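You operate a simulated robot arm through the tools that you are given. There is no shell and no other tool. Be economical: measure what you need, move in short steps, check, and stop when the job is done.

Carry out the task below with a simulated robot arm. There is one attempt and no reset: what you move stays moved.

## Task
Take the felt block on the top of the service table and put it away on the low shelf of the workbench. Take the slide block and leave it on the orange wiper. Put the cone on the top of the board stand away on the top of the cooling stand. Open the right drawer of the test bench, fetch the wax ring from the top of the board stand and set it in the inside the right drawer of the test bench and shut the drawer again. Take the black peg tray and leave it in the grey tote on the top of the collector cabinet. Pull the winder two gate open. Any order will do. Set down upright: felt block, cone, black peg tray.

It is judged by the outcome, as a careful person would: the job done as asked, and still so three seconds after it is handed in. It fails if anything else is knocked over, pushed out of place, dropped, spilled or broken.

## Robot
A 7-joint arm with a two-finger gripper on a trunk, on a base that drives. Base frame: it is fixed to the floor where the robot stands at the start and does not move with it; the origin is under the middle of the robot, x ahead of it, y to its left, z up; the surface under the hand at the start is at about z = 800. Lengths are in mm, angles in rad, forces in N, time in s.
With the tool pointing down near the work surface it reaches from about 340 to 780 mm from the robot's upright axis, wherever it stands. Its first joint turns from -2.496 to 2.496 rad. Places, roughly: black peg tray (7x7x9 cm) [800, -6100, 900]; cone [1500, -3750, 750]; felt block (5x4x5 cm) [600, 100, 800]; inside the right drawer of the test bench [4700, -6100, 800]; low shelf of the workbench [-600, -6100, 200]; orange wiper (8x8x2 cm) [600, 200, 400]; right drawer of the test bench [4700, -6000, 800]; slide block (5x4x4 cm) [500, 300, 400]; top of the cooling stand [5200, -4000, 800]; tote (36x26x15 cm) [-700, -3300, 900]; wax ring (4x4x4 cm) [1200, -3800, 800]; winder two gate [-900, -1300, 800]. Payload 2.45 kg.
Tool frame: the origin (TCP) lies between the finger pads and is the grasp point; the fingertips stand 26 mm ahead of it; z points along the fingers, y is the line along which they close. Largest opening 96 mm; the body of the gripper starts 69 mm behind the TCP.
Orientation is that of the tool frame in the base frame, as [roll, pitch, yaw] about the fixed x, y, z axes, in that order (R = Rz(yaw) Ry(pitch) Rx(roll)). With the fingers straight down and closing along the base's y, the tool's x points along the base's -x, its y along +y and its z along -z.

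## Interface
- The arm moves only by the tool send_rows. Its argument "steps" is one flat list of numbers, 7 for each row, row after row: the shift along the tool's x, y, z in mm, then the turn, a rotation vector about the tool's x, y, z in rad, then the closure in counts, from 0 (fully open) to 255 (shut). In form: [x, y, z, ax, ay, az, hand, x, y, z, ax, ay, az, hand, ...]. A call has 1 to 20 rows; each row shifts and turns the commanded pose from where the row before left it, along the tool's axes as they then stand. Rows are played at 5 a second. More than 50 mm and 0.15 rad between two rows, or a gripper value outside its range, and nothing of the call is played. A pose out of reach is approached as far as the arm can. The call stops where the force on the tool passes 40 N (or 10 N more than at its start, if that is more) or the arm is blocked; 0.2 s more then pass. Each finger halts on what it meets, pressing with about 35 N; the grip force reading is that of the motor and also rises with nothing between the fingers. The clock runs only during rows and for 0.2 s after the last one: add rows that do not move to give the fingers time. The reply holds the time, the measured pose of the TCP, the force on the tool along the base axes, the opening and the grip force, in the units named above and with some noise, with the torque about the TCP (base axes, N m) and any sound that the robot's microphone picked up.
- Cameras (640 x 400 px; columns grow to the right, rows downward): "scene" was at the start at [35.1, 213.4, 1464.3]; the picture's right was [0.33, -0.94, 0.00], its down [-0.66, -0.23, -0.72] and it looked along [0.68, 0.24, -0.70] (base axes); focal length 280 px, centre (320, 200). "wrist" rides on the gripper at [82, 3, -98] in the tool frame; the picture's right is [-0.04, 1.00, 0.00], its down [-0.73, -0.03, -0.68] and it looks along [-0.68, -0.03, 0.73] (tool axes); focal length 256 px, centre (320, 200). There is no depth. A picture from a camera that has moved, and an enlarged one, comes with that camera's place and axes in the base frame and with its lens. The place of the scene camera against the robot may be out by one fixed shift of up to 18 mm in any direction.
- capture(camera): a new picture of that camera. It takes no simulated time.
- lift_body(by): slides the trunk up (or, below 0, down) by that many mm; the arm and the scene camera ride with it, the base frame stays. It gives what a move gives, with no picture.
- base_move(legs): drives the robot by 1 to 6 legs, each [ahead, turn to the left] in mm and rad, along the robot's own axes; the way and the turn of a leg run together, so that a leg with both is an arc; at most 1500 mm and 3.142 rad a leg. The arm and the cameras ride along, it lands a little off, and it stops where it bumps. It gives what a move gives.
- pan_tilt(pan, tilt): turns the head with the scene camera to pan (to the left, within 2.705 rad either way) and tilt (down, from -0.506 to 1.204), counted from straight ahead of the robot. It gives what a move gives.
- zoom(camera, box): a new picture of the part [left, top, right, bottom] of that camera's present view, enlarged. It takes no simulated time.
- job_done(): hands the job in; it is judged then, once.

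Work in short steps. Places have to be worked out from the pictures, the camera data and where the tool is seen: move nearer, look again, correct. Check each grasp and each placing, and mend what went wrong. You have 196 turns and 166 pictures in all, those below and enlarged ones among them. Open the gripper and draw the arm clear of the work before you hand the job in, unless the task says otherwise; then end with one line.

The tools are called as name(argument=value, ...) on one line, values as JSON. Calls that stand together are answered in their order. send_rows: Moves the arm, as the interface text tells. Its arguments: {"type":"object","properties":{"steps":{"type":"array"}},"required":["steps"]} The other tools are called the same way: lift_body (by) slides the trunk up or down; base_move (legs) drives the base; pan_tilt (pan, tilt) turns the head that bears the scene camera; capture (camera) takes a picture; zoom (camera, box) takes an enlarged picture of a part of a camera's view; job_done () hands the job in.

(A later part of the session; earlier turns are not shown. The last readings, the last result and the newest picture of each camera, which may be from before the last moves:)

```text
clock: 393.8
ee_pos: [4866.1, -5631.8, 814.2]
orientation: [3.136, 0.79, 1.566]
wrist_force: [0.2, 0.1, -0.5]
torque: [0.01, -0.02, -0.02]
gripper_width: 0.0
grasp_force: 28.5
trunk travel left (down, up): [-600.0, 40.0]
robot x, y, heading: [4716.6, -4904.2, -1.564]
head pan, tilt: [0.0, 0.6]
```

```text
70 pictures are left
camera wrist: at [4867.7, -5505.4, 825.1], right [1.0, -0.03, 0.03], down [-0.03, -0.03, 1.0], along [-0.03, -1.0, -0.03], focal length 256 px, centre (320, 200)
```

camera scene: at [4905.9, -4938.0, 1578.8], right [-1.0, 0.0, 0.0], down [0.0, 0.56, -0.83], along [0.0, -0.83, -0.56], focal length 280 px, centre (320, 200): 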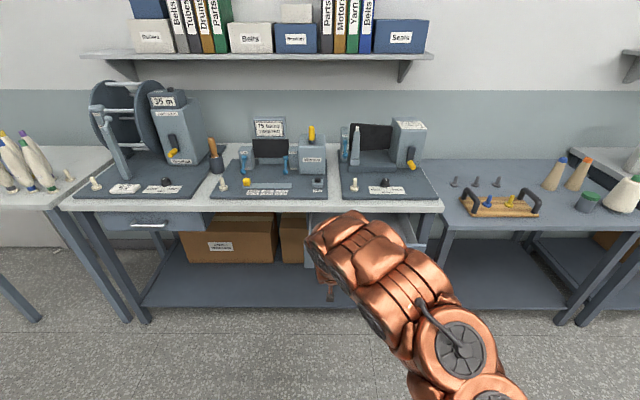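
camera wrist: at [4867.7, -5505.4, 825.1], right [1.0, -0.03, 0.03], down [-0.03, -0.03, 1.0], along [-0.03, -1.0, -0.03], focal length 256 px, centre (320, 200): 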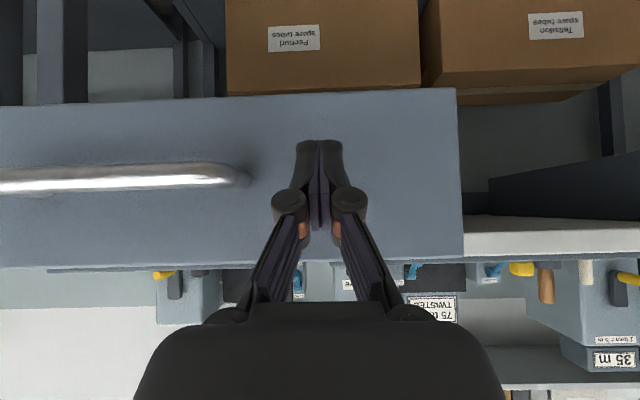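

Fingertips are aimed at the bare face right of the handle's end. Push with a 200 mm base drive.

base_move(legs=[[200, 0]])

capture(camera="wrist")

```text
clock: 395.4
ee_pos: [4867.1, -5832.2, 814.7]
orientation: [3.137, 0.79, 1.569]
wrist_force: [-0.1, -0.8, -0.7]
torque: [-0.01, 0.01, 0.0]
gripper_width: 0.0
grasp_force: 29.0
trunk travel left (down, up): [-600.0, 40.0]
robot x, y, heading: [4714.6, -5105.9, -1.563]
head pan, tilt: [0.0, 0.6]
```

```text
69 pictures are left
camera wrist: at [4869.2, -5705.8, 825.3], right [1.0, -0.03, 0.03], down [-0.03, -0.03, 1.0], along [-0.03, -1.0, -0.04], focal length 256 px, centre (320, 200)
```

wrist: 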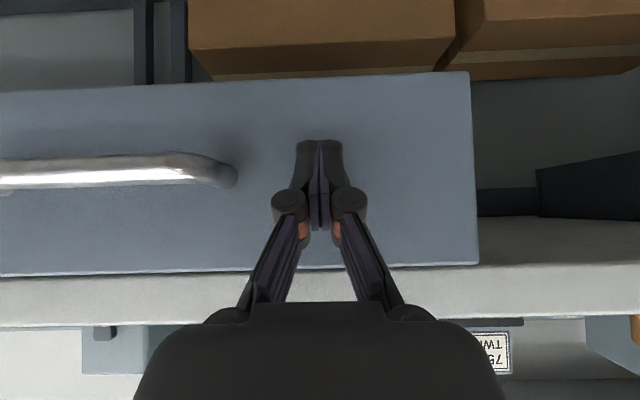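

Nearly shut. Push the remainder with the arm, which stops on force.

send_rows(steps=[-7, 0, 7, 0, 0, 0, 255, -7, 0, 7, 0, 0, 0, 255, -7, 0, 7, 0, 0, 0, 255, -7, 0, 7, 0, 0, 0, 255, -7, 0, 7, 0, 0, 0, 255, -7, 0, 7, 0, 0, 0, 255, -7, 0, 7, 0, 0, 0, 255, -7, 0, 7, 0, 0, 0, 255, -7, 0, 7, 0, 0, 0, 255])

capture(camera="wrist")

```text
clock: 396.5
ee_pos: [4868.8, -5867.4, 811.2]
orientation: [3.141, 0.781, 1.574]
wrist_force: [-3.1, 28.1, 11.7]
torque: [0.01, 0.08, -0.1]
gripper_width: 5.9
grasp_force: 28.9
trunk travel left (down, up): [-600.0, 40.0]
robot x, y, heading: [4714.1, -5108.0, -1.563]
head pan, tilt: [0.0, 0.6]
stopped in row 5: the force on the tool passed its limit at 58 N (the readings are from after the stop); the commanded pose is now the measured one
```

```text
68 pictures are left
camera wrist: at [4870.2, -5741.1, 824.1], right [1.0, -0.02, 0.03], down [-0.03, -0.04, 1.0], along [-0.02, -1.0, -0.05], focal length 256 px, centre (320, 200)
```

wrist: 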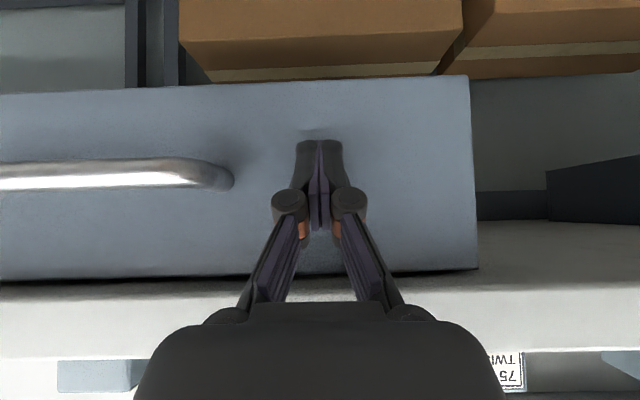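

Hard stop felt. I back away and compare with the left drawer.

send_rows(steps=[14, 0, -14, 0, 0, 0, 255, 21, 0, -21, 0, 0, 0, 255, 0, 0, 0, 0, 0, 0, 200])

base_move(legs=[[-250, 0]])

capture(camera="scene")

zoom(camera="wrist", box=[0, 60, 640, 400])

```text
clock: 397.3
ee_pos: [4868.1, -5819.9, 811.9]
orientation: [3.139, 0.78, 1.572]
wrist_force: [0.3, -1.1, -0.3]
torque: [0.01, -0.03, 0.01]
gripper_width: 20.6
grasp_force: 0.2
trunk travel left (down, up): [-600.0, 40.0]
robot x, y, heading: [4716.4, -5106.7, -1.567]
head pan, tilt: [0.0, 0.6]
```

```text
clock: 399.1
ee_pos: [4865.8, -5571.7, 811.4]
orientation: [3.14, 0.78, 1.571]
wrist_force: [-0.8, 0.0, -0.5]
torque: [0.0, -0.01, 0.02]
gripper_width: 20.8
grasp_force: 0.1
trunk travel left (down, up): [-600.0, 40.0]
robot x, y, heading: [4715.1, -4853.6, -1.567]
head pan, tilt: [0.0, 0.6]
```

```text
67 pictures are left
camera scene: at [4905.4, -4889.6, 1578.7], right [-1.0, -0.01, 0.0], down [0.0, 0.56, -0.83], along [0.0, -0.82, -0.56], focal length 280 px, centre (320, 200)
```

scene: 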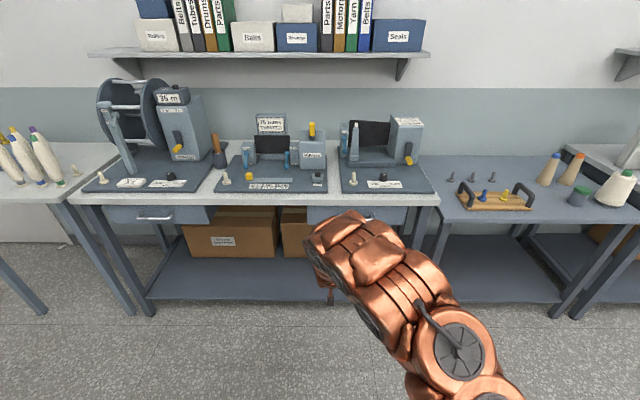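

```text
1.00 times, centred on (320, 230) of wrist (not enlarged: the box is as wide or as high as the picture)
camera zoom: at [4867.7, -5445.4, 823.4], right [1.0, -0.03, 0.03], down [-0.03, -0.04, 1.0], along [-0.02, -1.0, -0.04], focal length 256 px, centre (320, 170)
```

zoom: 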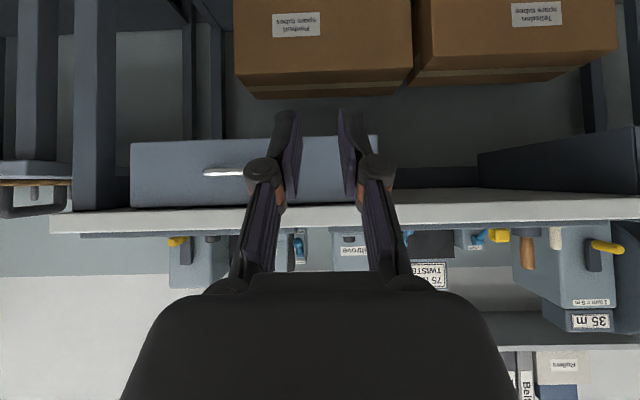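

The drawer is shut flush. Next, winder two's gate. I raise the hand and drive back along the bench aisle, then into the winder aisle.

send_rows(steps=[-30, -20, -30, 0, 0, 0, 0, -30, -20, -30, 0, 0, 0, 0, -30, -20, -30, 0, 0, 0, 0, -30, -20, -30, 0, 0, 0, 0, -30, -20, -30, 0, 0, 0, 0, -30, -20, -30, 0, 0, 0, 0])

base_move(legs=[[0, -1.574], [1500, 0], [1500, 0], [1350, 0], [0, -1.571]])

base_move(legs=[[1500, 0], [900, 0], [0, 1.571], [900, 0]])

pan_tilt(pan=-1.1, tilt=0.5)

capture(camera="scene")

```text
clock: 400.5
ee_pos: [4743.4, -5572.2, 1066.5]
orientation: [3.139, 0.78, 1.571]
wrist_force: [0.1, 0.0, -0.1]
torque: [0.01, 0.02, 0.0]
gripper_width: 96.3
grasp_force: 0.0
trunk travel left (down, up): [-600.0, 40.0]
robot x, y, heading: [4713.0, -4854.7, -1.563]
head pan, tilt: [0.0, 0.6]
```

```text
clock: 429.0
ee_pos: [334.8, -4136.2, 1065.6]
orientation: [3.138, 0.781, -1.586]
wrist_force: [0.0, -0.2, -0.4]
torque: [0.0, 0.02, -0.02]
gripper_width: 95.9
grasp_force: 0.2
trunk travel left (down, up): [-600.0, 40.0]
robot x, y, heading: [353.5, -4854.1, 1.561]
head pan, tilt: [0.0, 0.6]
```

```text
clock: 448.9
ee_pos: [-1233.1, -2423.0, 1066.3]
orientation: [3.136, 0.78, -0.038]
wrist_force: [-1.4, 0.1, -0.6]
torque: [-0.03, 0.02, -0.03]
gripper_width: 96.1
grasp_force: 0.0
trunk travel left (down, up): [-600.0, 40.0]
robot x, y, heading: [-516.8, -2423.7, 3.114]
head pan, tilt: [0.0, 0.6]
```

```text
clock: 450.3
ee_pos: [-1233.3, -2425.6, 1067.4]
orientation: [3.137, 0.781, -0.037]
wrist_force: [0.6, -0.5, -0.5]
torque: [0.03, 0.01, 0.0]
gripper_width: 96.0
grasp_force: 0.0
trunk travel left (down, up): [-600.0, 40.0]
robot x, y, heading: [-517.9, -2421.3, 3.115]
head pan, tilt: [-1.1, 0.499]
```

```text
65 pictures are left
camera scene: at [-502.5, -2519.3, 1587.8], right [0.9, 0.43, 0.0], down [0.2, -0.43, -0.88], along [-0.37, 0.79, -0.48], focal length 280 px, centre (320, 200)
```

scene: 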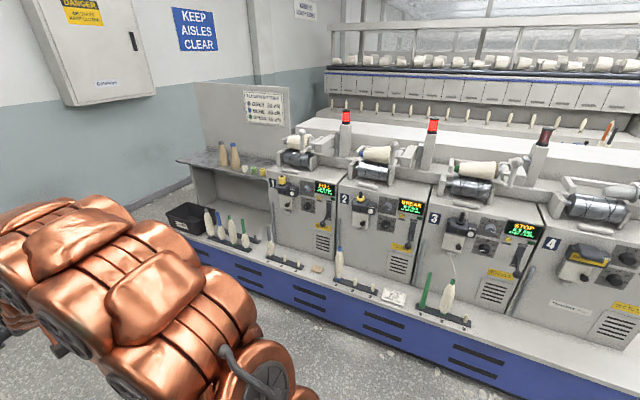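

Units 1–4 are numbered; unit 2 is second. I zoom in to find its gate.

zoom(camera="scene", box=[260, 140, 460, 290])

zoom(camera="scene", box=[430, 190, 640, 320])

```text
2.67 times, centred on (360, 215) of scene
camera zoom: at [-502.5, -2519.3, 1587.8], right [0.9, 0.43, 0.0], down [0.2, -0.43, -0.88], along [-0.37, 0.79, -0.48], focal length 746 px, centre (213, 160)
```

zoom: 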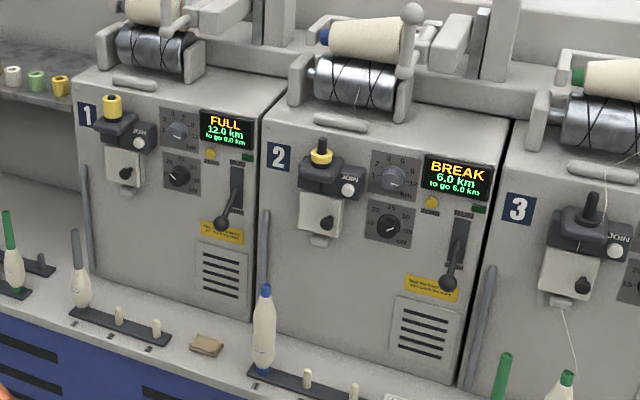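

```text
3.05 times, centred on (535, 255) of scene
camera zoom: at [-502.5, -2519.3, 1587.8], right [0.9, 0.43, 0.0], down [0.2, -0.43, -0.88], along [-0.37, 0.79, -0.48], focal length 853 px, centre (-335, 32)
```

zoom: 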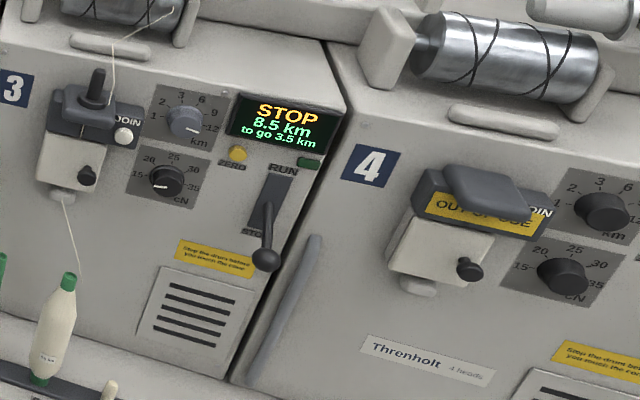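

The gate is the small beige flap with a black knob on unit 2, knob near (-822,-1300,765). I drive in front of unit 2 and look closer.

base_move(legs=[[320, 0], [0, -1.544], [150, 0]])

pan_tilt(pan=-0.15, tilt=0.6)

capture(camera="scene")

capture(camera="wrist")

```text
clock: 457.1
ee_pos: [-857.1, -1543.9, 1065.2]
orientation: [3.139, 0.78, -1.578]
wrist_force: [0.7, 1.3, -0.1]
torque: [0.01, 0.02, 0.01]
gripper_width: 96.0
grasp_force: 0.1
trunk travel left (down, up): [-600.0, 40.0]
robot x, y, heading: [-836.7, -2262.4, 1.569]
head pan, tilt: [-1.1, 0.499]
```

```text
clock: 458.4
ee_pos: [-858.6, -1545.2, 1065.6]
orientation: [3.137, 0.78, -1.577]
wrist_force: [0.2, 0.4, 0.1]
torque: [0.02, 0.0, -0.05]
gripper_width: 95.9
grasp_force: 0.0
trunk travel left (down, up): [-600.0, 40.0]
robot x, y, heading: [-832.8, -2258.8, 1.565]
head pan, tilt: [-0.15, 0.6]
```

```text
62 pictures are left
camera scene: at [-995.9, -2219.3, 1578.8], right [0.99, -0.15, 0.0], down [-0.09, -0.56, -0.83], along [0.13, 0.82, -0.56], focal length 280 px, centre (320, 200)
```

scene: 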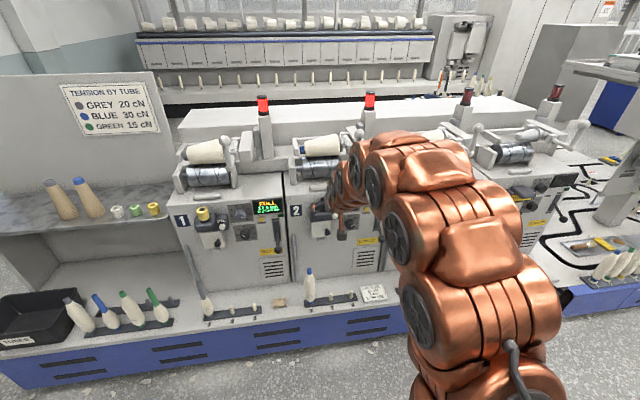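

```text
61 pictures are left
camera wrist: at [-862.8, -1672.4, 1078.1], right [-1.0, 0.03, 0.03], down [0.03, 0.04, 1.0], along [0.03, 1.0, -0.04], focal length 256 px, centre (320, 200)
```

wrist: 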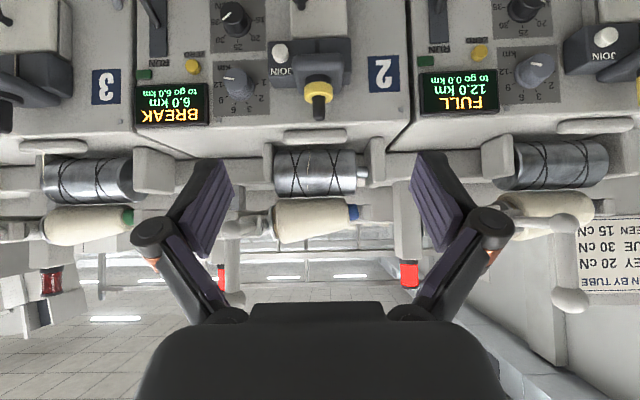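

I zoom on unit 2's gate from here.

zoom(camera="scene", box=[170, 190, 350, 290])

```text
3.56 times, centred on (260, 240) of scene
camera zoom: at [-995.9, -2219.3, 1578.8], right [0.99, -0.15, 0.0], down [-0.09, -0.56, -0.83], along [0.13, 0.82, -0.56], focal length 995 px, centre (533, 58)
```

zoom: 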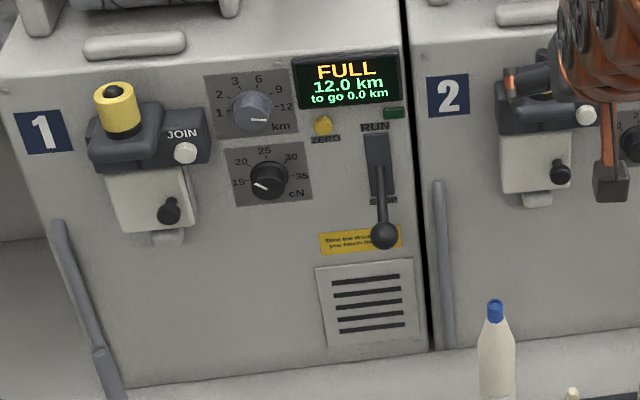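

Knob at about (-819,-1313,782). I lower the hand to that height, well in front of it, to see the gate head-on.

send_rows(steps=[27, -6, 27, 0, 0, 0, 0, 27, -6, 27, 0, 0, 0, 0, 27, -6, 27, 0, 0, 0, 0, 27, -6, 27, 0, 0, 0, 0, 27, -5, 27, 0, 0, 0, 0, 27, -5, 27, 0, 0, 0, 0, 24, -5, 24, 0, 0, 0, 0, 0, 0, 0, 0, 0, 0, 0])

capture(camera="wrist")

```text
clock: 460.2
ee_pos: [-818.4, -1545.3, 803.4]
orientation: [3.137, 0.779, -1.579]
wrist_force: [0.1, -1.7, -0.2]
torque: [0.02, 0.03, 0.01]
gripper_width: 96.2
grasp_force: 0.1
trunk travel left (down, up): [-600.0, 40.0]
robot x, y, heading: [-835.8, -2262.0, 1.567]
head pan, tilt: [-0.15, 0.6]
```

```text
59 pictures are left
camera wrist: at [-824.2, -1673.0, 815.2], right [-1.0, 0.03, 0.03], down [0.03, 0.04, 1.0], along [0.03, 1.0, -0.04], focal length 256 px, centre (320, 200)
```

wrist: 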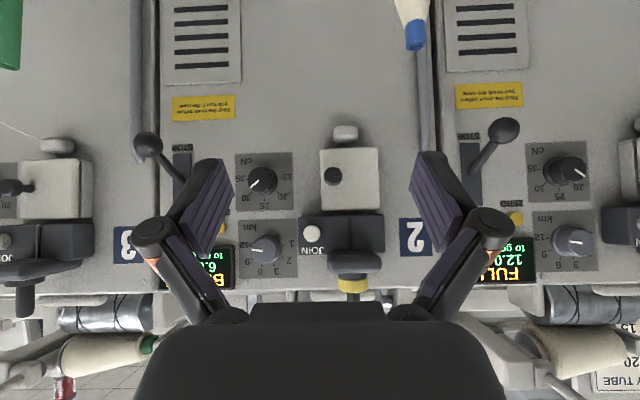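

zoom(camera="wrist", box=[290, 115, 410, 225])

```text
3.64 times, centred on (350, 170) of wrist
camera zoom: at [-824.2, -1673.0, 815.2], right [-1.0, 0.03, 0.03], down [0.03, 0.04, 1.0], along [0.03, 1.0, -0.04], focal length 931 px, centre (211, 309)
```

zoom: 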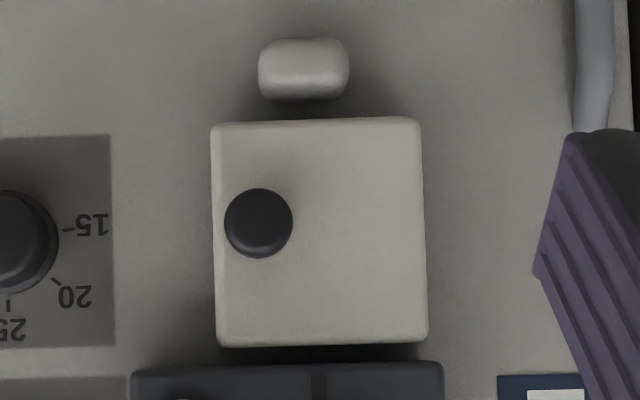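

The gate is hinged at its left (-x) side, knob at ≈(-831,·,770). I turn the hand to point forward with the fingers closing vertically, as for the drawer.

send_rows(steps=[0, 0, 0, 0, 0.15, 0, 0, 0, 0, 0, 0, 0.15, 0, 0, 0, 0, 0, 0, 0.15, 0, 0, 0, 0, 0, 0, 0.15, 0, 0, 0, 0, 0, 0, 0.15, 0, 0, 0, 0, 0, 0, 0.03, 0, 0, 0, 0, 0, 0, 0, 0.15, 0, 0, 0, 0, 0, 0, 0.15, 0, 0, 0, 0, 0, 0, 0.15, 0, 0, 0, 0, 0, 0, 0.15, 0, 0, 0, 0, 0, 0, 0.15, 0, 0, 0, 0, 0, 0, 0.15, 0, 0, 0, 0, 0, 0, 0.15, 0, 0, 0, 0, 0, 0, 0.15, 0, 0, 0, 0, 0, 0, 0.15, 0, 0, 0, 0, 0, 0, 0.15, 0, 0, 0, 0, 0, 0, 0.071, 0])

send_rows(steps=[0, 0, 0, -0.15, 0, 0, 0, 0, 0, 0, -0.15, 0, 0, 0, 0, 0, 0, -0.15, 0, 0, 0, 0, 0, 0, -0.15, 0, 0, 0, 0, 0, 0, -0.15, 0, 0, 0, 0, 0, 0, -0.15, 0, 0, 0, 0, 0, 0, -0.15, 0, 0, 0, 0, 0, 0, -0.15, 0, 0, 0, 0, 0, 0, -0.15, 0, 0, 0, 0, 0, 0, 0, 0, 0, 0])

capture(camera="wrist")

```text
clock: 463.8
ee_pos: [-819.9, -1545.2, 803.5]
orientation: [3.141, -0.001, 3.134]
wrist_force: [0.3, -0.4, 0.1]
torque: [-0.01, 0.03, -0.03]
gripper_width: 95.8
grasp_force: 0.0
trunk travel left (down, up): [-600.0, 40.0]
robot x, y, heading: [-836.0, -2264.0, 1.567]
head pan, tilt: [-0.15, 0.6]
```

```text
clock: 466.0
ee_pos: [-819.9, -1545.2, 802.6]
orientation: [1.792, -0.002, 3.137]
wrist_force: [0.6, 0.4, -0.1]
torque: [0.01, 0.02, 0.01]
gripper_width: 96.0
grasp_force: 0.1
trunk travel left (down, up): [-600.0, 40.0]
robot x, y, heading: [-837.4, -2263.4, 1.565]
head pan, tilt: [-0.15, 0.6]
```

```text
57 pictures are left
camera wrist: at [-902.4, -1641.6, 827.3], right [0.04, 0.22, 0.98], down [0.73, -0.67, 0.12], along [0.68, 0.71, -0.19], focal length 256 px, centre (320, 200)
```

wrist: 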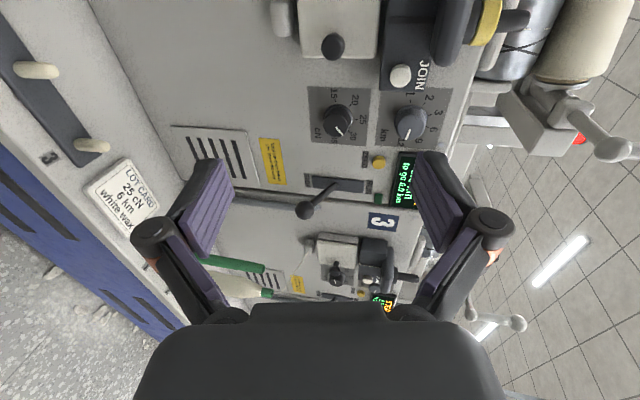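

Knob outer face ≈(-832,-1320,767). I narrow the fingers, drive 155 mm closer and line up.

base_move(legs=[[155, 0]])

send_rows(steps=[6, -10, 0, 0, 0, 0, 150, 6, -10, 0, 0, 0, 0, 150, 0, 0, 0, 0, 0, 0, 150, 0, 0, 0, 0, 0, 0, 150])

capture(camera="wrist")

```text
clock: 467.4
ee_pos: [-817.7, -1389.9, 803.3]
orientation: [1.792, -0.001, 3.134]
wrist_force: [0.1, -0.1, -0.4]
torque: [0.01, 0.01, 0.03]
gripper_width: 95.9
grasp_force: 0.0
trunk travel left (down, up): [-600.0, 40.0]
robot x, y, heading: [-831.0, -2105.6, 1.565]
head pan, tilt: [-0.15, 0.6]
```

```text
clock: 468.4
ee_pos: [-831.6, -1394.1, 784.2]
orientation: [1.792, -0.001, 3.137]
wrist_force: [0.1, 0.1, 0.8]
torque: [-0.04, 0.01, -0.01]
gripper_width: 39.3
grasp_force: 0.0
trunk travel left (down, up): [-600.0, 40.0]
robot x, y, heading: [-833.9, -2109.1, 1.57]
head pan, tilt: [-0.15, 0.6]
```

```text
56 pictures are left
camera wrist: at [-913.6, -1489.8, 808.1], right [0.04, 0.22, 0.97], down [0.73, -0.67, 0.12], along [0.68, 0.71, -0.19], focal length 256 px, centre (320, 200)
```

wrist: 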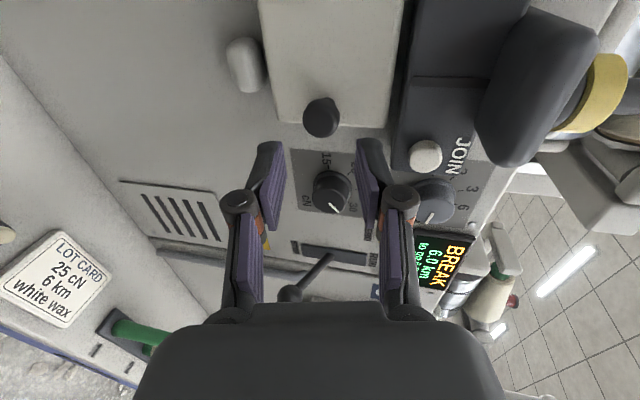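

Knob confirmed. Advance 68 mm and close on it.

send_rows(steps=[0, 0, 25, 0, 0, 0, 150, 0, 1, 25, 0, 0, 0, 150, 0, 0, 18, 0, 0, 0, 150, 0, 0, 0, 0, 0, 0, 150])

capture(camera="wrist")

```text
clock: 469.4
ee_pos: [-829.8, -1327.1, 770.5]
orientation: [1.792, -0.003, 3.134]
wrist_force: [1.2, -14.8, 5.9]
torque: [0.49, 0.05, 0.02]
gripper_width: 44.4
grasp_force: 2.9
trunk travel left (down, up): [-600.0, 40.0]
robot x, y, heading: [-836.6, -2102.6, 1.567]
head pan, tilt: [-0.15, 0.6]
```

```text
55 pictures are left
camera wrist: at [-913.5, -1423.2, 794.2], right [0.04, 0.22, 0.97], down [0.73, -0.67, 0.12], along [0.68, 0.71, -0.19], focal length 256 px, centre (320, 200)
```

wrist: 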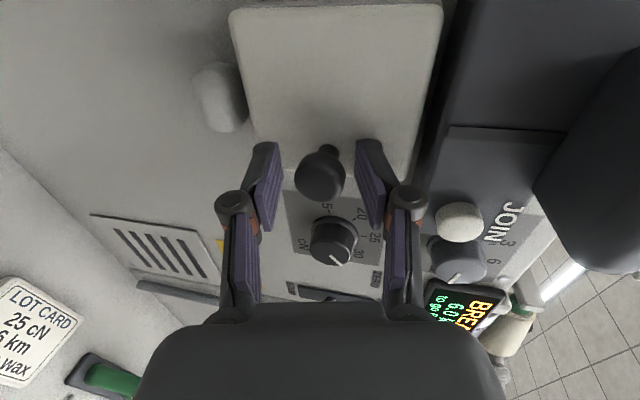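

Tips touch the gate; the knob head is between the pads. Back off 4 mm and close.

send_rows(steps=[0, 0, -4, 0, 0, 0, 150, 0, 0, 0, 0, 0, 0, 255, 0, 0, 0, 0, 0, 0, 255, 0, 0, 0, 0, 0, 0, 255, 0, 0, 0, 0, 0, 0, 255])

capture(camera="wrist")

```text
clock: 470.6
ee_pos: [-831.0, -1331.3, 770.7]
orientation: [1.791, -0.002, 3.136]
wrist_force: [-2.4, 6.5, 0.7]
torque: [0.27, -0.07, -0.23]
gripper_width: 26.0
grasp_force: 44.9
trunk travel left (down, up): [-600.0, 40.0]
robot x, y, heading: [-836.0, -2102.8, 1.572]
head pan, tilt: [-0.15, 0.6]
```

```text
54 pictures are left
camera wrist: at [-914.0, -1426.5, 794.5], right [0.04, 0.22, 0.97], down [0.73, -0.67, 0.12], along [0.68, 0.71, -0.19], focal length 256 px, centre (320, 200)
```

wrist: 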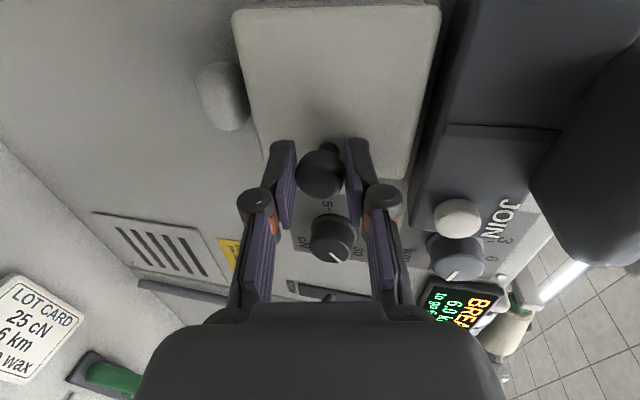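

Knob gripped. I pull along an arc about the left hinge, first 15°, watching the forces.

send_rows(steps=[4.6, -1.9, -8.4, 0, -0.065, 0, 255, 5.2, -1.8, -8.2, 0, -0.065, 0, 255, 0, 0, 0, 0, 0, 0, 255])

capture(camera="wrist")

```text
clock: 471.4
ee_pos: [-840.9, -1347.6, 770.9]
orientation: [1.79, 0.028, 3.007]
wrist_force: [0.8, 17.5, 5.7]
torque: [0.27, -0.33, -1.03]
gripper_width: 26.4
grasp_force: 44.4
trunk travel left (down, up): [-600.0, 40.0]
robot x, y, heading: [-833.6, -2108.4, 1.564]
head pan, tilt: [-0.15, 0.6]
```

```text
53 pictures are left
camera wrist: at [-935.6, -1431.7, 792.5], right [0.04, 0.21, 0.98], down [0.63, -0.76, 0.14], along [0.77, 0.61, -0.17], focal length 256 px, centre (320, 200)
```

wrist: 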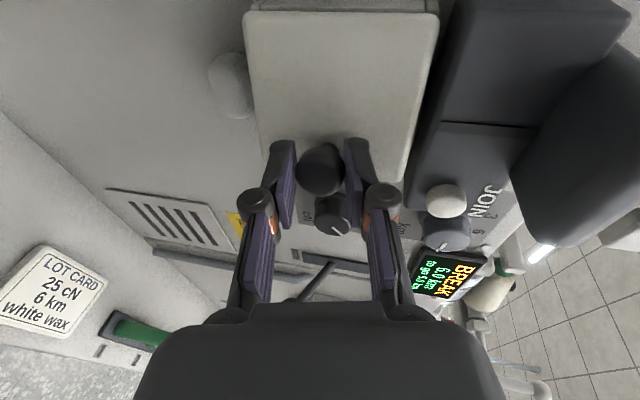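

It yields smoothly. Continue to about 30°.

send_rows(steps=[5.7, -1.8, -7.9, 0, -0.065, 0, 255, 6.2, -1.7, -7.6, 0, -0.065, 0, 255, 0, 0, 0, 0, 0, 0, 255])

capture(camera="wrist")

```text
clock: 472.2
ee_pos: [-853.4, -1362.1, 771.0]
orientation: [1.783, 0.054, 2.88]
wrist_force: [4.5, 15.8, 11.2]
torque: [0.39, -0.57, -1.14]
gripper_width: 26.3
grasp_force: 45.0
trunk travel left (down, up): [-600.0, 40.0]
robot x, y, heading: [-834.6, -2107.0, 1.562]
head pan, tilt: [-0.15, 0.6]
```

```text
52 pictures are left
camera wrist: at [-959.6, -1432.8, 789.9], right [0.04, 0.21, 0.98], down [0.53, -0.84, 0.15], along [0.85, 0.51, -0.14], focal length 256 px, centre (320, 200)
```

wrist: 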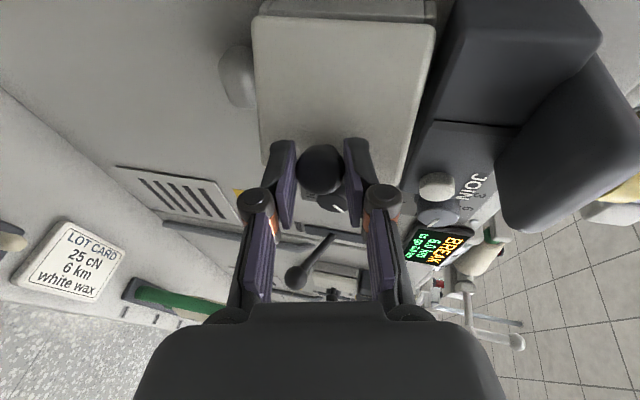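

The gate swings open on its left hinge. I continue the arc with the hand turning along.

send_rows(steps=[7.6, -1.6, -7.1, 0, -0.131, 0, 255, 7.5, -1.6, -7.2, 0, -0.131, 0, 255, 0, 0, 0, 0, 0, 0, 255])

send_rows(steps=[7.6, -1.6, -7.1, 0, -0.131, 0, 255, 7.6, -1.6, -7.2, 0, -0.131, 0, 255, 0, 0, 0, 0, 0, 0, 255])

capture(camera="wrist")

zoom(camera="scene", box=[180, 150, 440, 310])

```text
clock: 473.0
ee_pos: [-876.0, -1371.6, 770.0]
orientation: [1.76, 0.107, 2.625]
wrist_force: [1.0, 1.3, 27.2]
torque: [0.49, -0.64, -0.18]
gripper_width: 25.8
grasp_force: 44.9
trunk travel left (down, up): [-600.0, 40.0]
robot x, y, heading: [-832.0, -2104.2, 1.566]
head pan, tilt: [-0.15, 0.6]
```

```text
clock: 473.7
ee_pos: [-894.6, -1374.2, 770.8]
orientation: [1.72, 0.152, 2.364]
wrist_force: [-1.5, -9.0, 16.2]
torque: [0.3, -0.78, 0.13]
gripper_width: 24.8
grasp_force: 45.0
trunk travel left (down, up): [-600.0, 40.0]
robot x, y, heading: [-836.4, -2106.2, 1.567]
head pan, tilt: [-0.15, 0.6]
stopped in row 3: the force on the tool passed its limit at 42 N (the readings are from after the stop); the commanded pose is now the measured one
```

```text
51 pictures are left
camera wrist: at [-1023.5, -1385.4, 774.8], right [0.02, 0.18, 0.98], down [0.04, -0.98, 0.18], along [1.0, 0.03, -0.03], focal length 256 px, centre (320, 200)
```

wrist: 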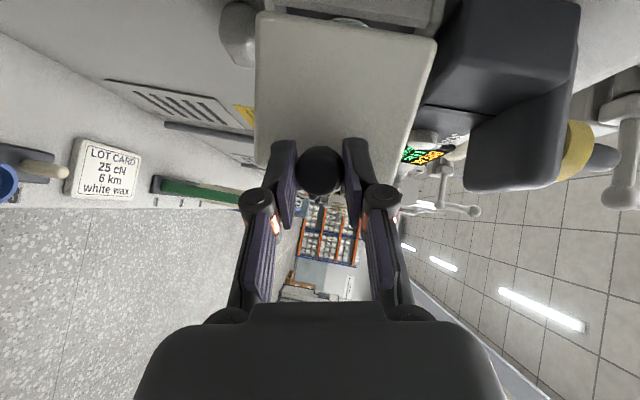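

```text
2.46 times, centred on (310, 230) of scene
camera zoom: at [-995.6, -2065.0, 1578.5], right [0.99, -0.15, 0.0], down [-0.09, -0.56, -0.83], along [0.13, 0.82, -0.56], focal length 689 px, centre (345, 126)
```

zoom: 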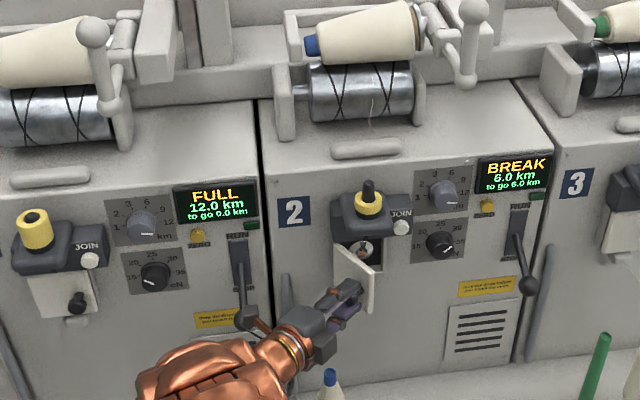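

About 55–60° open. Continue with a slight upward relief.

send_rows(steps=[7.6, 0, -7.1, 0, -0.131, 0, 255, 7.6, -1.0, -7.1, 0, -0.131, 0, 255, 0, 0, 0, 0, 0, 0, 255])

send_rows(steps=[7.6, -1, -7.1, 0, -0.131, 0, 255, 0, 0, 0, 0, 0, 0, 255])

capture(camera="wrist")

zoom(camera="scene", box=[180, 150, 440, 310])

```text
clock: 474.5
ee_pos: [-916.4, -1371.3, 769.0]
orientation: [1.679, 0.187, 2.102]
wrist_force: [-1.1, -6.1, 19.2]
torque: [0.09, -0.74, -0.06]
gripper_width: 24.5
grasp_force: 44.9
trunk travel left (down, up): [-600.0, 40.0]
robot x, y, heading: [-830.7, -2110.8, 1.57]
head pan, tilt: [-0.15, 0.6]
```

```text
clock: 475.0
ee_pos: [-924.8, -1371.7, 771.4]
orientation: [1.673, 0.213, 1.995]
wrist_force: [2.5, 20.5, -24.2]
torque: [-0.03, 0.03, 0.26]
gripper_width: 24.9
grasp_force: 44.8
out of reach, approached as far as the arm can: row 1
trunk travel left (down, up): [-600.0, 40.0]
robot x, y, heading: [-835.7, -2103.7, 1.565]
head pan, tilt: [-0.15, 0.6]
stopped in row 2: the force on the tool passed its limit at 58 N (the readings are from after the stop); the commanded pose is now the measured one
```

```text
49 pictures are left
camera wrist: at [-1047.5, -1337.2, 765.5], right [0.02, 0.2, 0.98], down [-0.33, -0.92, 0.19], along [0.94, -0.33, 0.04], focal length 256 px, centre (320, 200)
```

wrist: 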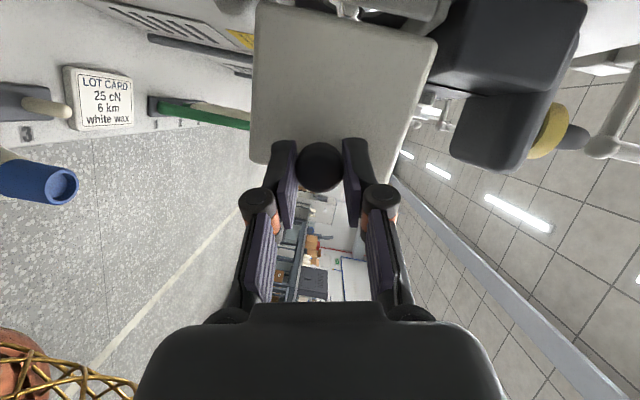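

```text
2.46 times, centred on (310, 230) of scene
camera zoom: at [-995.6, -2059.9, 1577.9], right [0.99, -0.15, 0.0], down [-0.09, -0.56, -0.82], along [0.13, 0.81, -0.57], focal length 689 px, centre (345, 126)
```

zoom: 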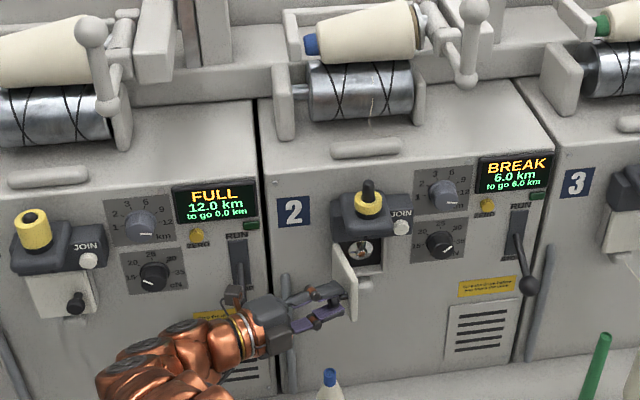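

The gate is about 85° open. I open the fingers a little and back the base straight away.

send_rows(steps=[0, 0, 0, 0, 0, 0, 150, 0, 0, 0, 0, 0, 0, 120, 0, 0, 0, 0, 0, 0, 120, 0, 0, 0, 0, 0, 0, 120])

base_move(legs=[[-250, 0]])

capture(camera="scene")

```text
clock: 476.0
ee_pos: [-924.9, -1372.7, 773.7]
orientation: [1.669, 0.207, 1.992]
wrist_force: [0.4, -0.6, 0.7]
torque: [-0.03, 0.02, 0.01]
gripper_width: 50.8
grasp_force: 0.1
trunk travel left (down, up): [-600.0, 40.0]
robot x, y, heading: [-836.5, -2102.1, 1.564]
head pan, tilt: [-0.15, 0.6]
```

```text
clock: 477.8
ee_pos: [-923.4, -1623.9, 775.1]
orientation: [1.671, 0.209, 1.99]
wrist_force: [0.7, 0.0, -1.3]
torque: [-0.03, 0.01, -0.02]
gripper_width: 50.7
grasp_force: 0.0
trunk travel left (down, up): [-600.0, 40.0]
robot x, y, heading: [-834.7, -2359.6, 1.564]
head pan, tilt: [-0.15, 0.6]
```

```text
47 pictures are left
camera scene: at [-996.7, -2313.0, 1578.7], right [0.99, -0.15, 0.0], down [-0.09, -0.56, -0.83], along [0.13, 0.82, -0.56], focal length 280 px, centre (320, 200)
```

scene: 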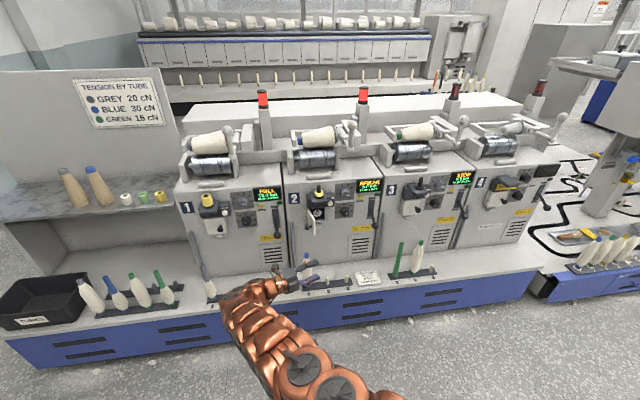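

zoom(camera="scene", box=[270, 170, 390, 270])

```text
4.00 times, centred on (330, 220) of scene
camera zoom: at [-996.7, -2313.0, 1578.7], right [0.99, -0.15, 0.0], down [-0.09, -0.56, -0.83], along [0.13, 0.82, -0.56], focal length 1119 px, centre (280, 120)
```

zoom: 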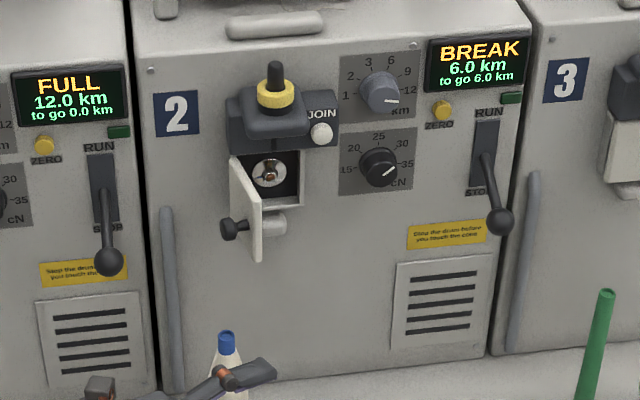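

The gate stands wide open. Last: the slide block on the service table's lower shelf. First I raise the hand and undo its twist.

send_rows(steps=[0, 45, -10, 0, 0, 0, 0, 0, 45, -10, 0, 0, 0, 0, 0, 45, -10, 0, 0, 0, 0, 0, 0, 0, 0, 0.15, 0, 0, 0, 0, 0, 0, 0.15, 0, 0, 0, 0, 0, 0, 0.15, 0, 0, 0, 0, 0, 0, 0.15, 0, 0, 0, 0, 0, 0, 0.15, 0, 0, 0, 0, 0, 0, 0.15, 0, 0, 0, 0, 0, 0, 0.15, 0, 0, 0, 0, 0, 0, 0.09, 0, 0])

send_rows(steps=[0, 0, 0, 0.15, 0, 0, 0, 0, 0, 0, 0.15, 0, 0, 0, 0, 0, 0, 0.15, 0, 0, 0, 0, 0, 0, 0.15, 0, 0, 0, 0, 0, 0, 0.15, 0, 0, 0, 0, 0, 0, 0.15, 0, 0, 0, 0, 0, 0, 0.15, 0, 0, 0, 0, 0, 0, 0.15, 0, 0, 0, 0, 0, 0, 0.15, 0, 0, 0])

send_rows(steps=[0, 0, 0, 0, 0, -0.15, 0, 0, 0, 0, 0, 0, -0.15, 0, 0, 0, 0, 0, 0, -0.15, 0, 0, 0, 0, 0, 0, -0.15, 0, 0, 0, 0, 0, 0, -0.15, 0, 0, 0, 0, 0, 0, -0.15, 0, 0, 0, 0, 0, 0, -0.15, 0, 0, 0, 0, 0, 0, -0.15, 0, 0, 0, 0, 0, 0, -0.15, 0, 0, 0, 0, 0, 0, -0.15, 0, 0, 0, 0, 0, 0, -0.071, 0, 0, 0, 0, 0, 0, 0, 0])

```text
clock: 480.2
ee_pos: [-950.5, -1605.7, 908.5]
orientation: [1.801, -0.003, 3.119]
wrist_force: [-1.4, -1.3, -0.2]
torque: [-0.02, -0.01, -0.04]
gripper_width: 95.7
grasp_force: 0.0
trunk travel left (down, up): [-600.0, 40.0]
robot x, y, heading: [-836.4, -2352.3, 1.567]
head pan, tilt: [-0.15, 0.6]
```

```text
clock: 482.2
ee_pos: [-949.0, -1604.3, 906.2]
orientation: [-3.129, 0.0, 3.117]
wrist_force: [1.3, -0.5, 0.6]
torque: [0.03, 0.02, 0.04]
gripper_width: 95.9
grasp_force: 0.0
trunk travel left (down, up): [-600.0, 40.0]
robot x, y, heading: [-833.6, -2349.8, 1.564]
head pan, tilt: [-0.15, 0.6]
```

```text
clock: 484.8
ee_pos: [-949.1, -1603.1, 907.1]
orientation: [3.14, -0.008, -1.594]
wrist_force: [-0.3, -0.8, 0.2]
torque: [-0.01, 0.01, -0.03]
gripper_width: 96.2
grasp_force: 0.0
trunk travel left (down, up): [-600.0, 40.0]
robot x, y, heading: [-837.0, -2354.0, 1.565]
head pan, tilt: [-0.15, 0.6]
```

I retract the hand a bit and drive back around the winder's end to the service table.

send_rows(steps=[40, -20, -30, 0, 0, 0, 0, 40, -20, -30, 0, 0, 0, 0, 40, -20, -30, 0, 0, 0, 0, 30, -20, -30, 0, 0, 0, 0, 0, -30, 0, 0, 0, 0, 0, 0, 0, 0, 0, 0, 0, 0])

base_move(legs=[[-150, 0], [0, 1.577], [1500, 0], [260, 0], [0, -1.371], [1100, 0]])

pan_tilt(pan=0.0, tilt=0.5)

capture(camera="scene")

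```text
refused: row 1 steps farther than a row can; nothing moved
```

```text
clock: 499.4
ee_pos: [-3363.9, -2611.9, 911.6]
orientation: [3.132, -0.007, -0.088]
wrist_force: [0.0, -2.6, -2.1]
torque: [0.0, -0.02, 0.02]
gripper_width: 93.1
grasp_force: 0.1
trunk travel left (down, up): [-600.0, 40.0]
robot x, y, heading: [-2605.3, -2542.8, 3.061]
head pan, tilt: [-0.15, 0.6]
stopped in leg 5: the force on the tool passed its limit at 48 N (the readings are from after the stop); the commanded pose is now the measured one
```

```text
clock: 500.1
ee_pos: [-3364.0, -2610.4, 911.0]
orientation: [3.13, -0.005, -0.087]
wrist_force: [-0.8, -5.9, 1.3]
torque: [0.26, -0.05, 0.12]
gripper_width: 92.5
grasp_force: 0.1
trunk travel left (down, up): [-600.0, 40.0]
robot x, y, heading: [-2606.1, -2541.5, 3.058]
head pan, tilt: [0.0, 0.499]
```

```text
45 pictures are left
camera scene: at [-2652.7, -2717.5, 1587.8], right [0.08, 1.0, 0.0], down [0.48, -0.04, -0.88], along [-0.88, 0.07, -0.48], focal length 280 px, centre (320, 200)
```

scene: 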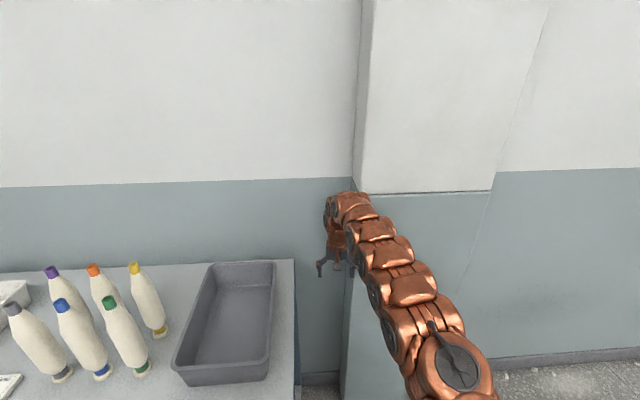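

The hand touched the wall pillar while turning; nothing else near. I back straight off, then retract the arm.

base_move(legs=[[-400, 0]])

send_rows(steps=[35, -15, -25, 0, 0, 0, 0, 35, -15, -25, 0, 0, 0, 0, 35, -15, -25, 0, 0, 0, 0, 35, -15, -25, 0, 0, 0, 0, 35, -15, -25, 0, 0, 0, 0, 35, -15, -25, 0, 0, 0, 0, 35, -15, 0, 0, 0, 0, 0, 0, 0, 0, 0, 0, 0, 0])

capture(camera="wrist")

```text
clock: 502.6
ee_pos: [-2964.2, -2641.5, 909.9]
orientation: [3.132, -0.005, -0.091]
wrist_force: [-0.9, -0.1, 0.0]
torque: [0.03, 0.0, -0.01]
gripper_width: 96.0
grasp_force: 0.0
trunk travel left (down, up): [-600.0, 40.0]
robot x, y, heading: [-2203.5, -2576.4, 3.06]
head pan, tilt: [0.0, 0.499]
```

```text
clock: 504.4
ee_pos: [-2711.7, -2556.9, 1061.9]
orientation: [3.133, -0.006, -0.089]
wrist_force: [0.2, -0.3, 0.7]
torque: [-0.02, 0.0, 0.03]
gripper_width: 96.0
grasp_force: 0.0
trunk travel left (down, up): [-600.0, 40.0]
robot x, y, heading: [-2203.9, -2576.1, 3.059]
head pan, tilt: [0.0, 0.499]
```

```text
44 pictures are left
camera wrist: at [-2631.6, -2566.7, 1159.6], right [-0.13, -0.99, 0.01], down [-0.73, 0.1, 0.67], along [-0.67, 0.08, -0.74], focal length 256 px, centre (320, 200)
```

wrist: 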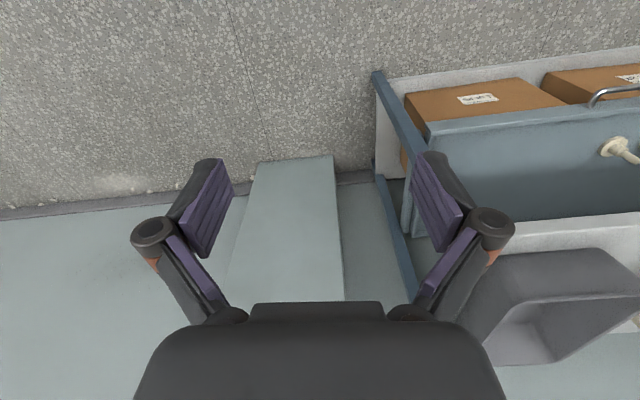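

Arm retracted. Continue around the winder end in three legs.

base_move(legs=[[0, -1.002], [1270, 0], [0, -0.487], [1450, 0], [0, -1.57], [1500, 0]])

pan_tilt(pan=0.0, tilt=0.55)

capture(camera="scene")

```text
clock: 532.2
ee_pos: [-818.4, 34.2, 1061.0]
orientation: [3.131, -0.006, -3.133]
wrist_force: [0.1, -0.4, 0.0]
torque: [0.02, -0.03, -0.02]
gripper_width: 95.9
grasp_force: 0.0
trunk travel left (down, up): [-600.0, 40.0]
robot x, y, heading: [-1328.5, 4.1, 0.018]
head pan, tilt: [0.0, 0.499]
```

```text
clock: 532.9
ee_pos: [-816.6, 34.0, 1061.7]
orientation: [3.13, -0.005, -3.133]
wrist_force: [0.5, 0.2, 0.1]
torque: [0.01, 0.01, 0.04]
gripper_width: 96.1
grasp_force: 0.1
trunk travel left (down, up): [-600.0, 40.0]
robot x, y, heading: [-1324.7, 1.7, 0.017]
head pan, tilt: [0.0, 0.55]
```

```text
43 pictures are left
camera scene: at [-1280.6, 188.2, 1583.3], right [0.02, -1.0, 0.0], down [-0.52, -0.01, -0.85], along [0.85, 0.02, -0.52], focal length 280 px, centre (320, 200)
```

scene: 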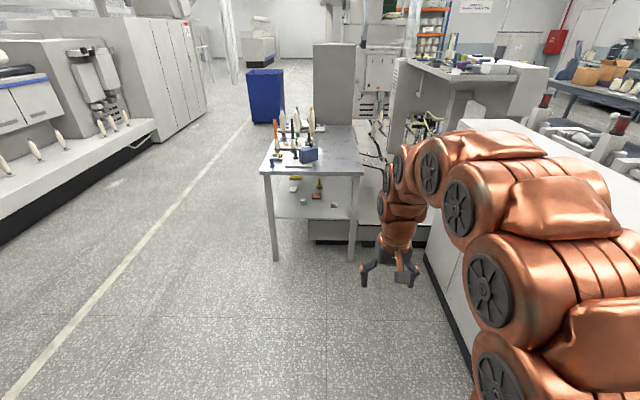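

I drive closer, aligned with y≈150, and lower the trunk to look into the lower shelf.

base_move(legs=[[0, 0.13], [850, 0], [0, -0.147]])

lift_body(by=-400)

pan_tilt(pan=0.0, tilt=0.5)

capture(camera="scene")

capture(camera="wrist")

```text
clock: 538.6
ee_pos: [20.1, 148.9, 1060.9]
orientation: [3.133, -0.005, 3.133]
wrist_force: [0.1, -0.1, 0.1]
torque: [0.0, 0.02, -0.04]
gripper_width: 96.1
grasp_force: 0.1
trunk travel left (down, up): [-600.0, 40.0]
robot x, y, heading: [-488.4, 124.9, -0.0]
head pan, tilt: [0.0, 0.55]
```

```text
clock: 542.4
ee_pos: [22.3, 148.5, 660.4]
orientation: [3.13, -0.005, 3.134]
wrist_force: [0.6, -0.2, 0.0]
torque: [0.02, 0.03, -0.02]
gripper_width: 96.0
grasp_force: 0.1
trunk travel left (down, up): [-200.0, 440.0]
robot x, y, heading: [-484.3, 124.4, -0.003]
head pan, tilt: [0.0, 0.55]
```

```text
clock: 543.1
ee_pos: [21.0, 148.4, 660.8]
orientation: [3.13, -0.006, 3.133]
wrist_force: [-0.6, -0.2, 0.0]
torque: [0.0, 0.02, 0.03]
gripper_width: 96.0
grasp_force: 0.1
trunk travel left (down, up): [-200.0, 440.0]
robot x, y, heading: [-485.7, 127.5, 0.003]
head pan, tilt: [0.0, 0.499]
```

```text
42 pictures are left
camera scene: at [-437.0, 311.3, 1187.8], right [0.0, -1.0, 0.0], down [-0.48, 0.0, -0.88], along [0.88, 0.0, -0.48], focal length 280 px, centre (320, 200)
```

scene: 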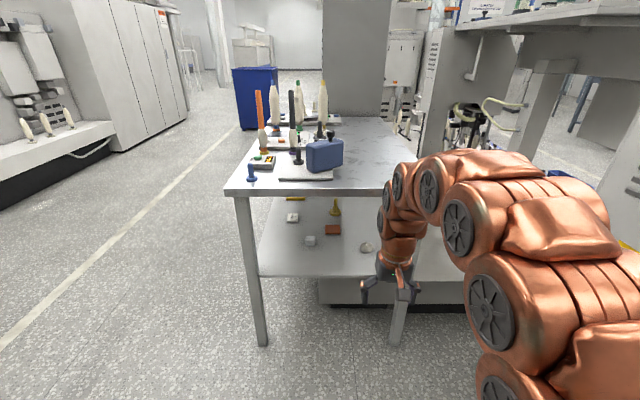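

```text
41 pictures are left
camera wrist: at [-60.6, 150.1, 759.6], right [0.05, 1.0, 0.01], down [0.74, -0.04, 0.67], along [0.67, -0.03, -0.74], focal length 256 px, centre (320, 200)
```

wrist: 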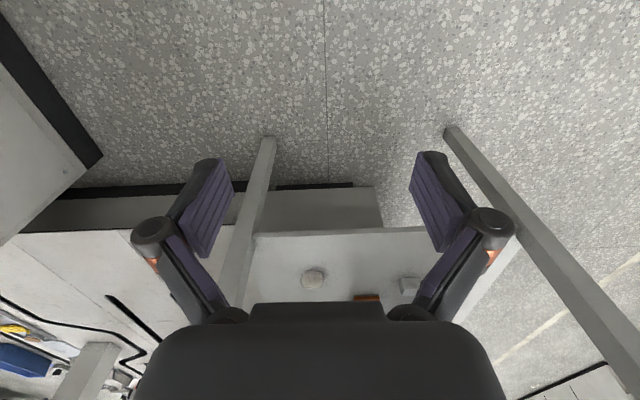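

I zoom on the lower shelf.

zoom(camera="scene", box=[250, 185, 400, 280])

```text
4.21 times, centred on (325, 232) of scene
camera zoom: at [-437.0, 311.3, 1187.8], right [0.0, -1.0, 0.0], down [-0.48, 0.0, -0.88], along [0.88, 0.0, -0.48], focal length 1178 px, centre (299, 63)
```

zoom: 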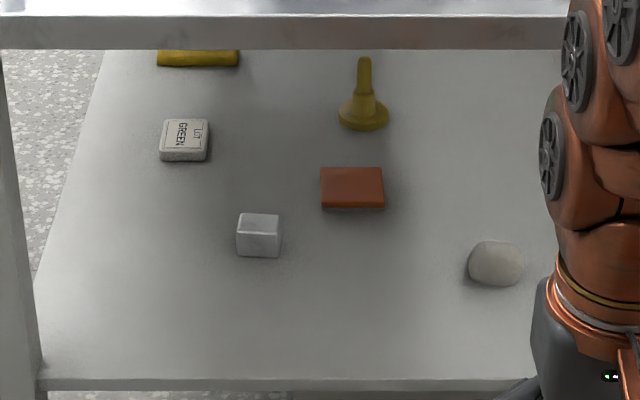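

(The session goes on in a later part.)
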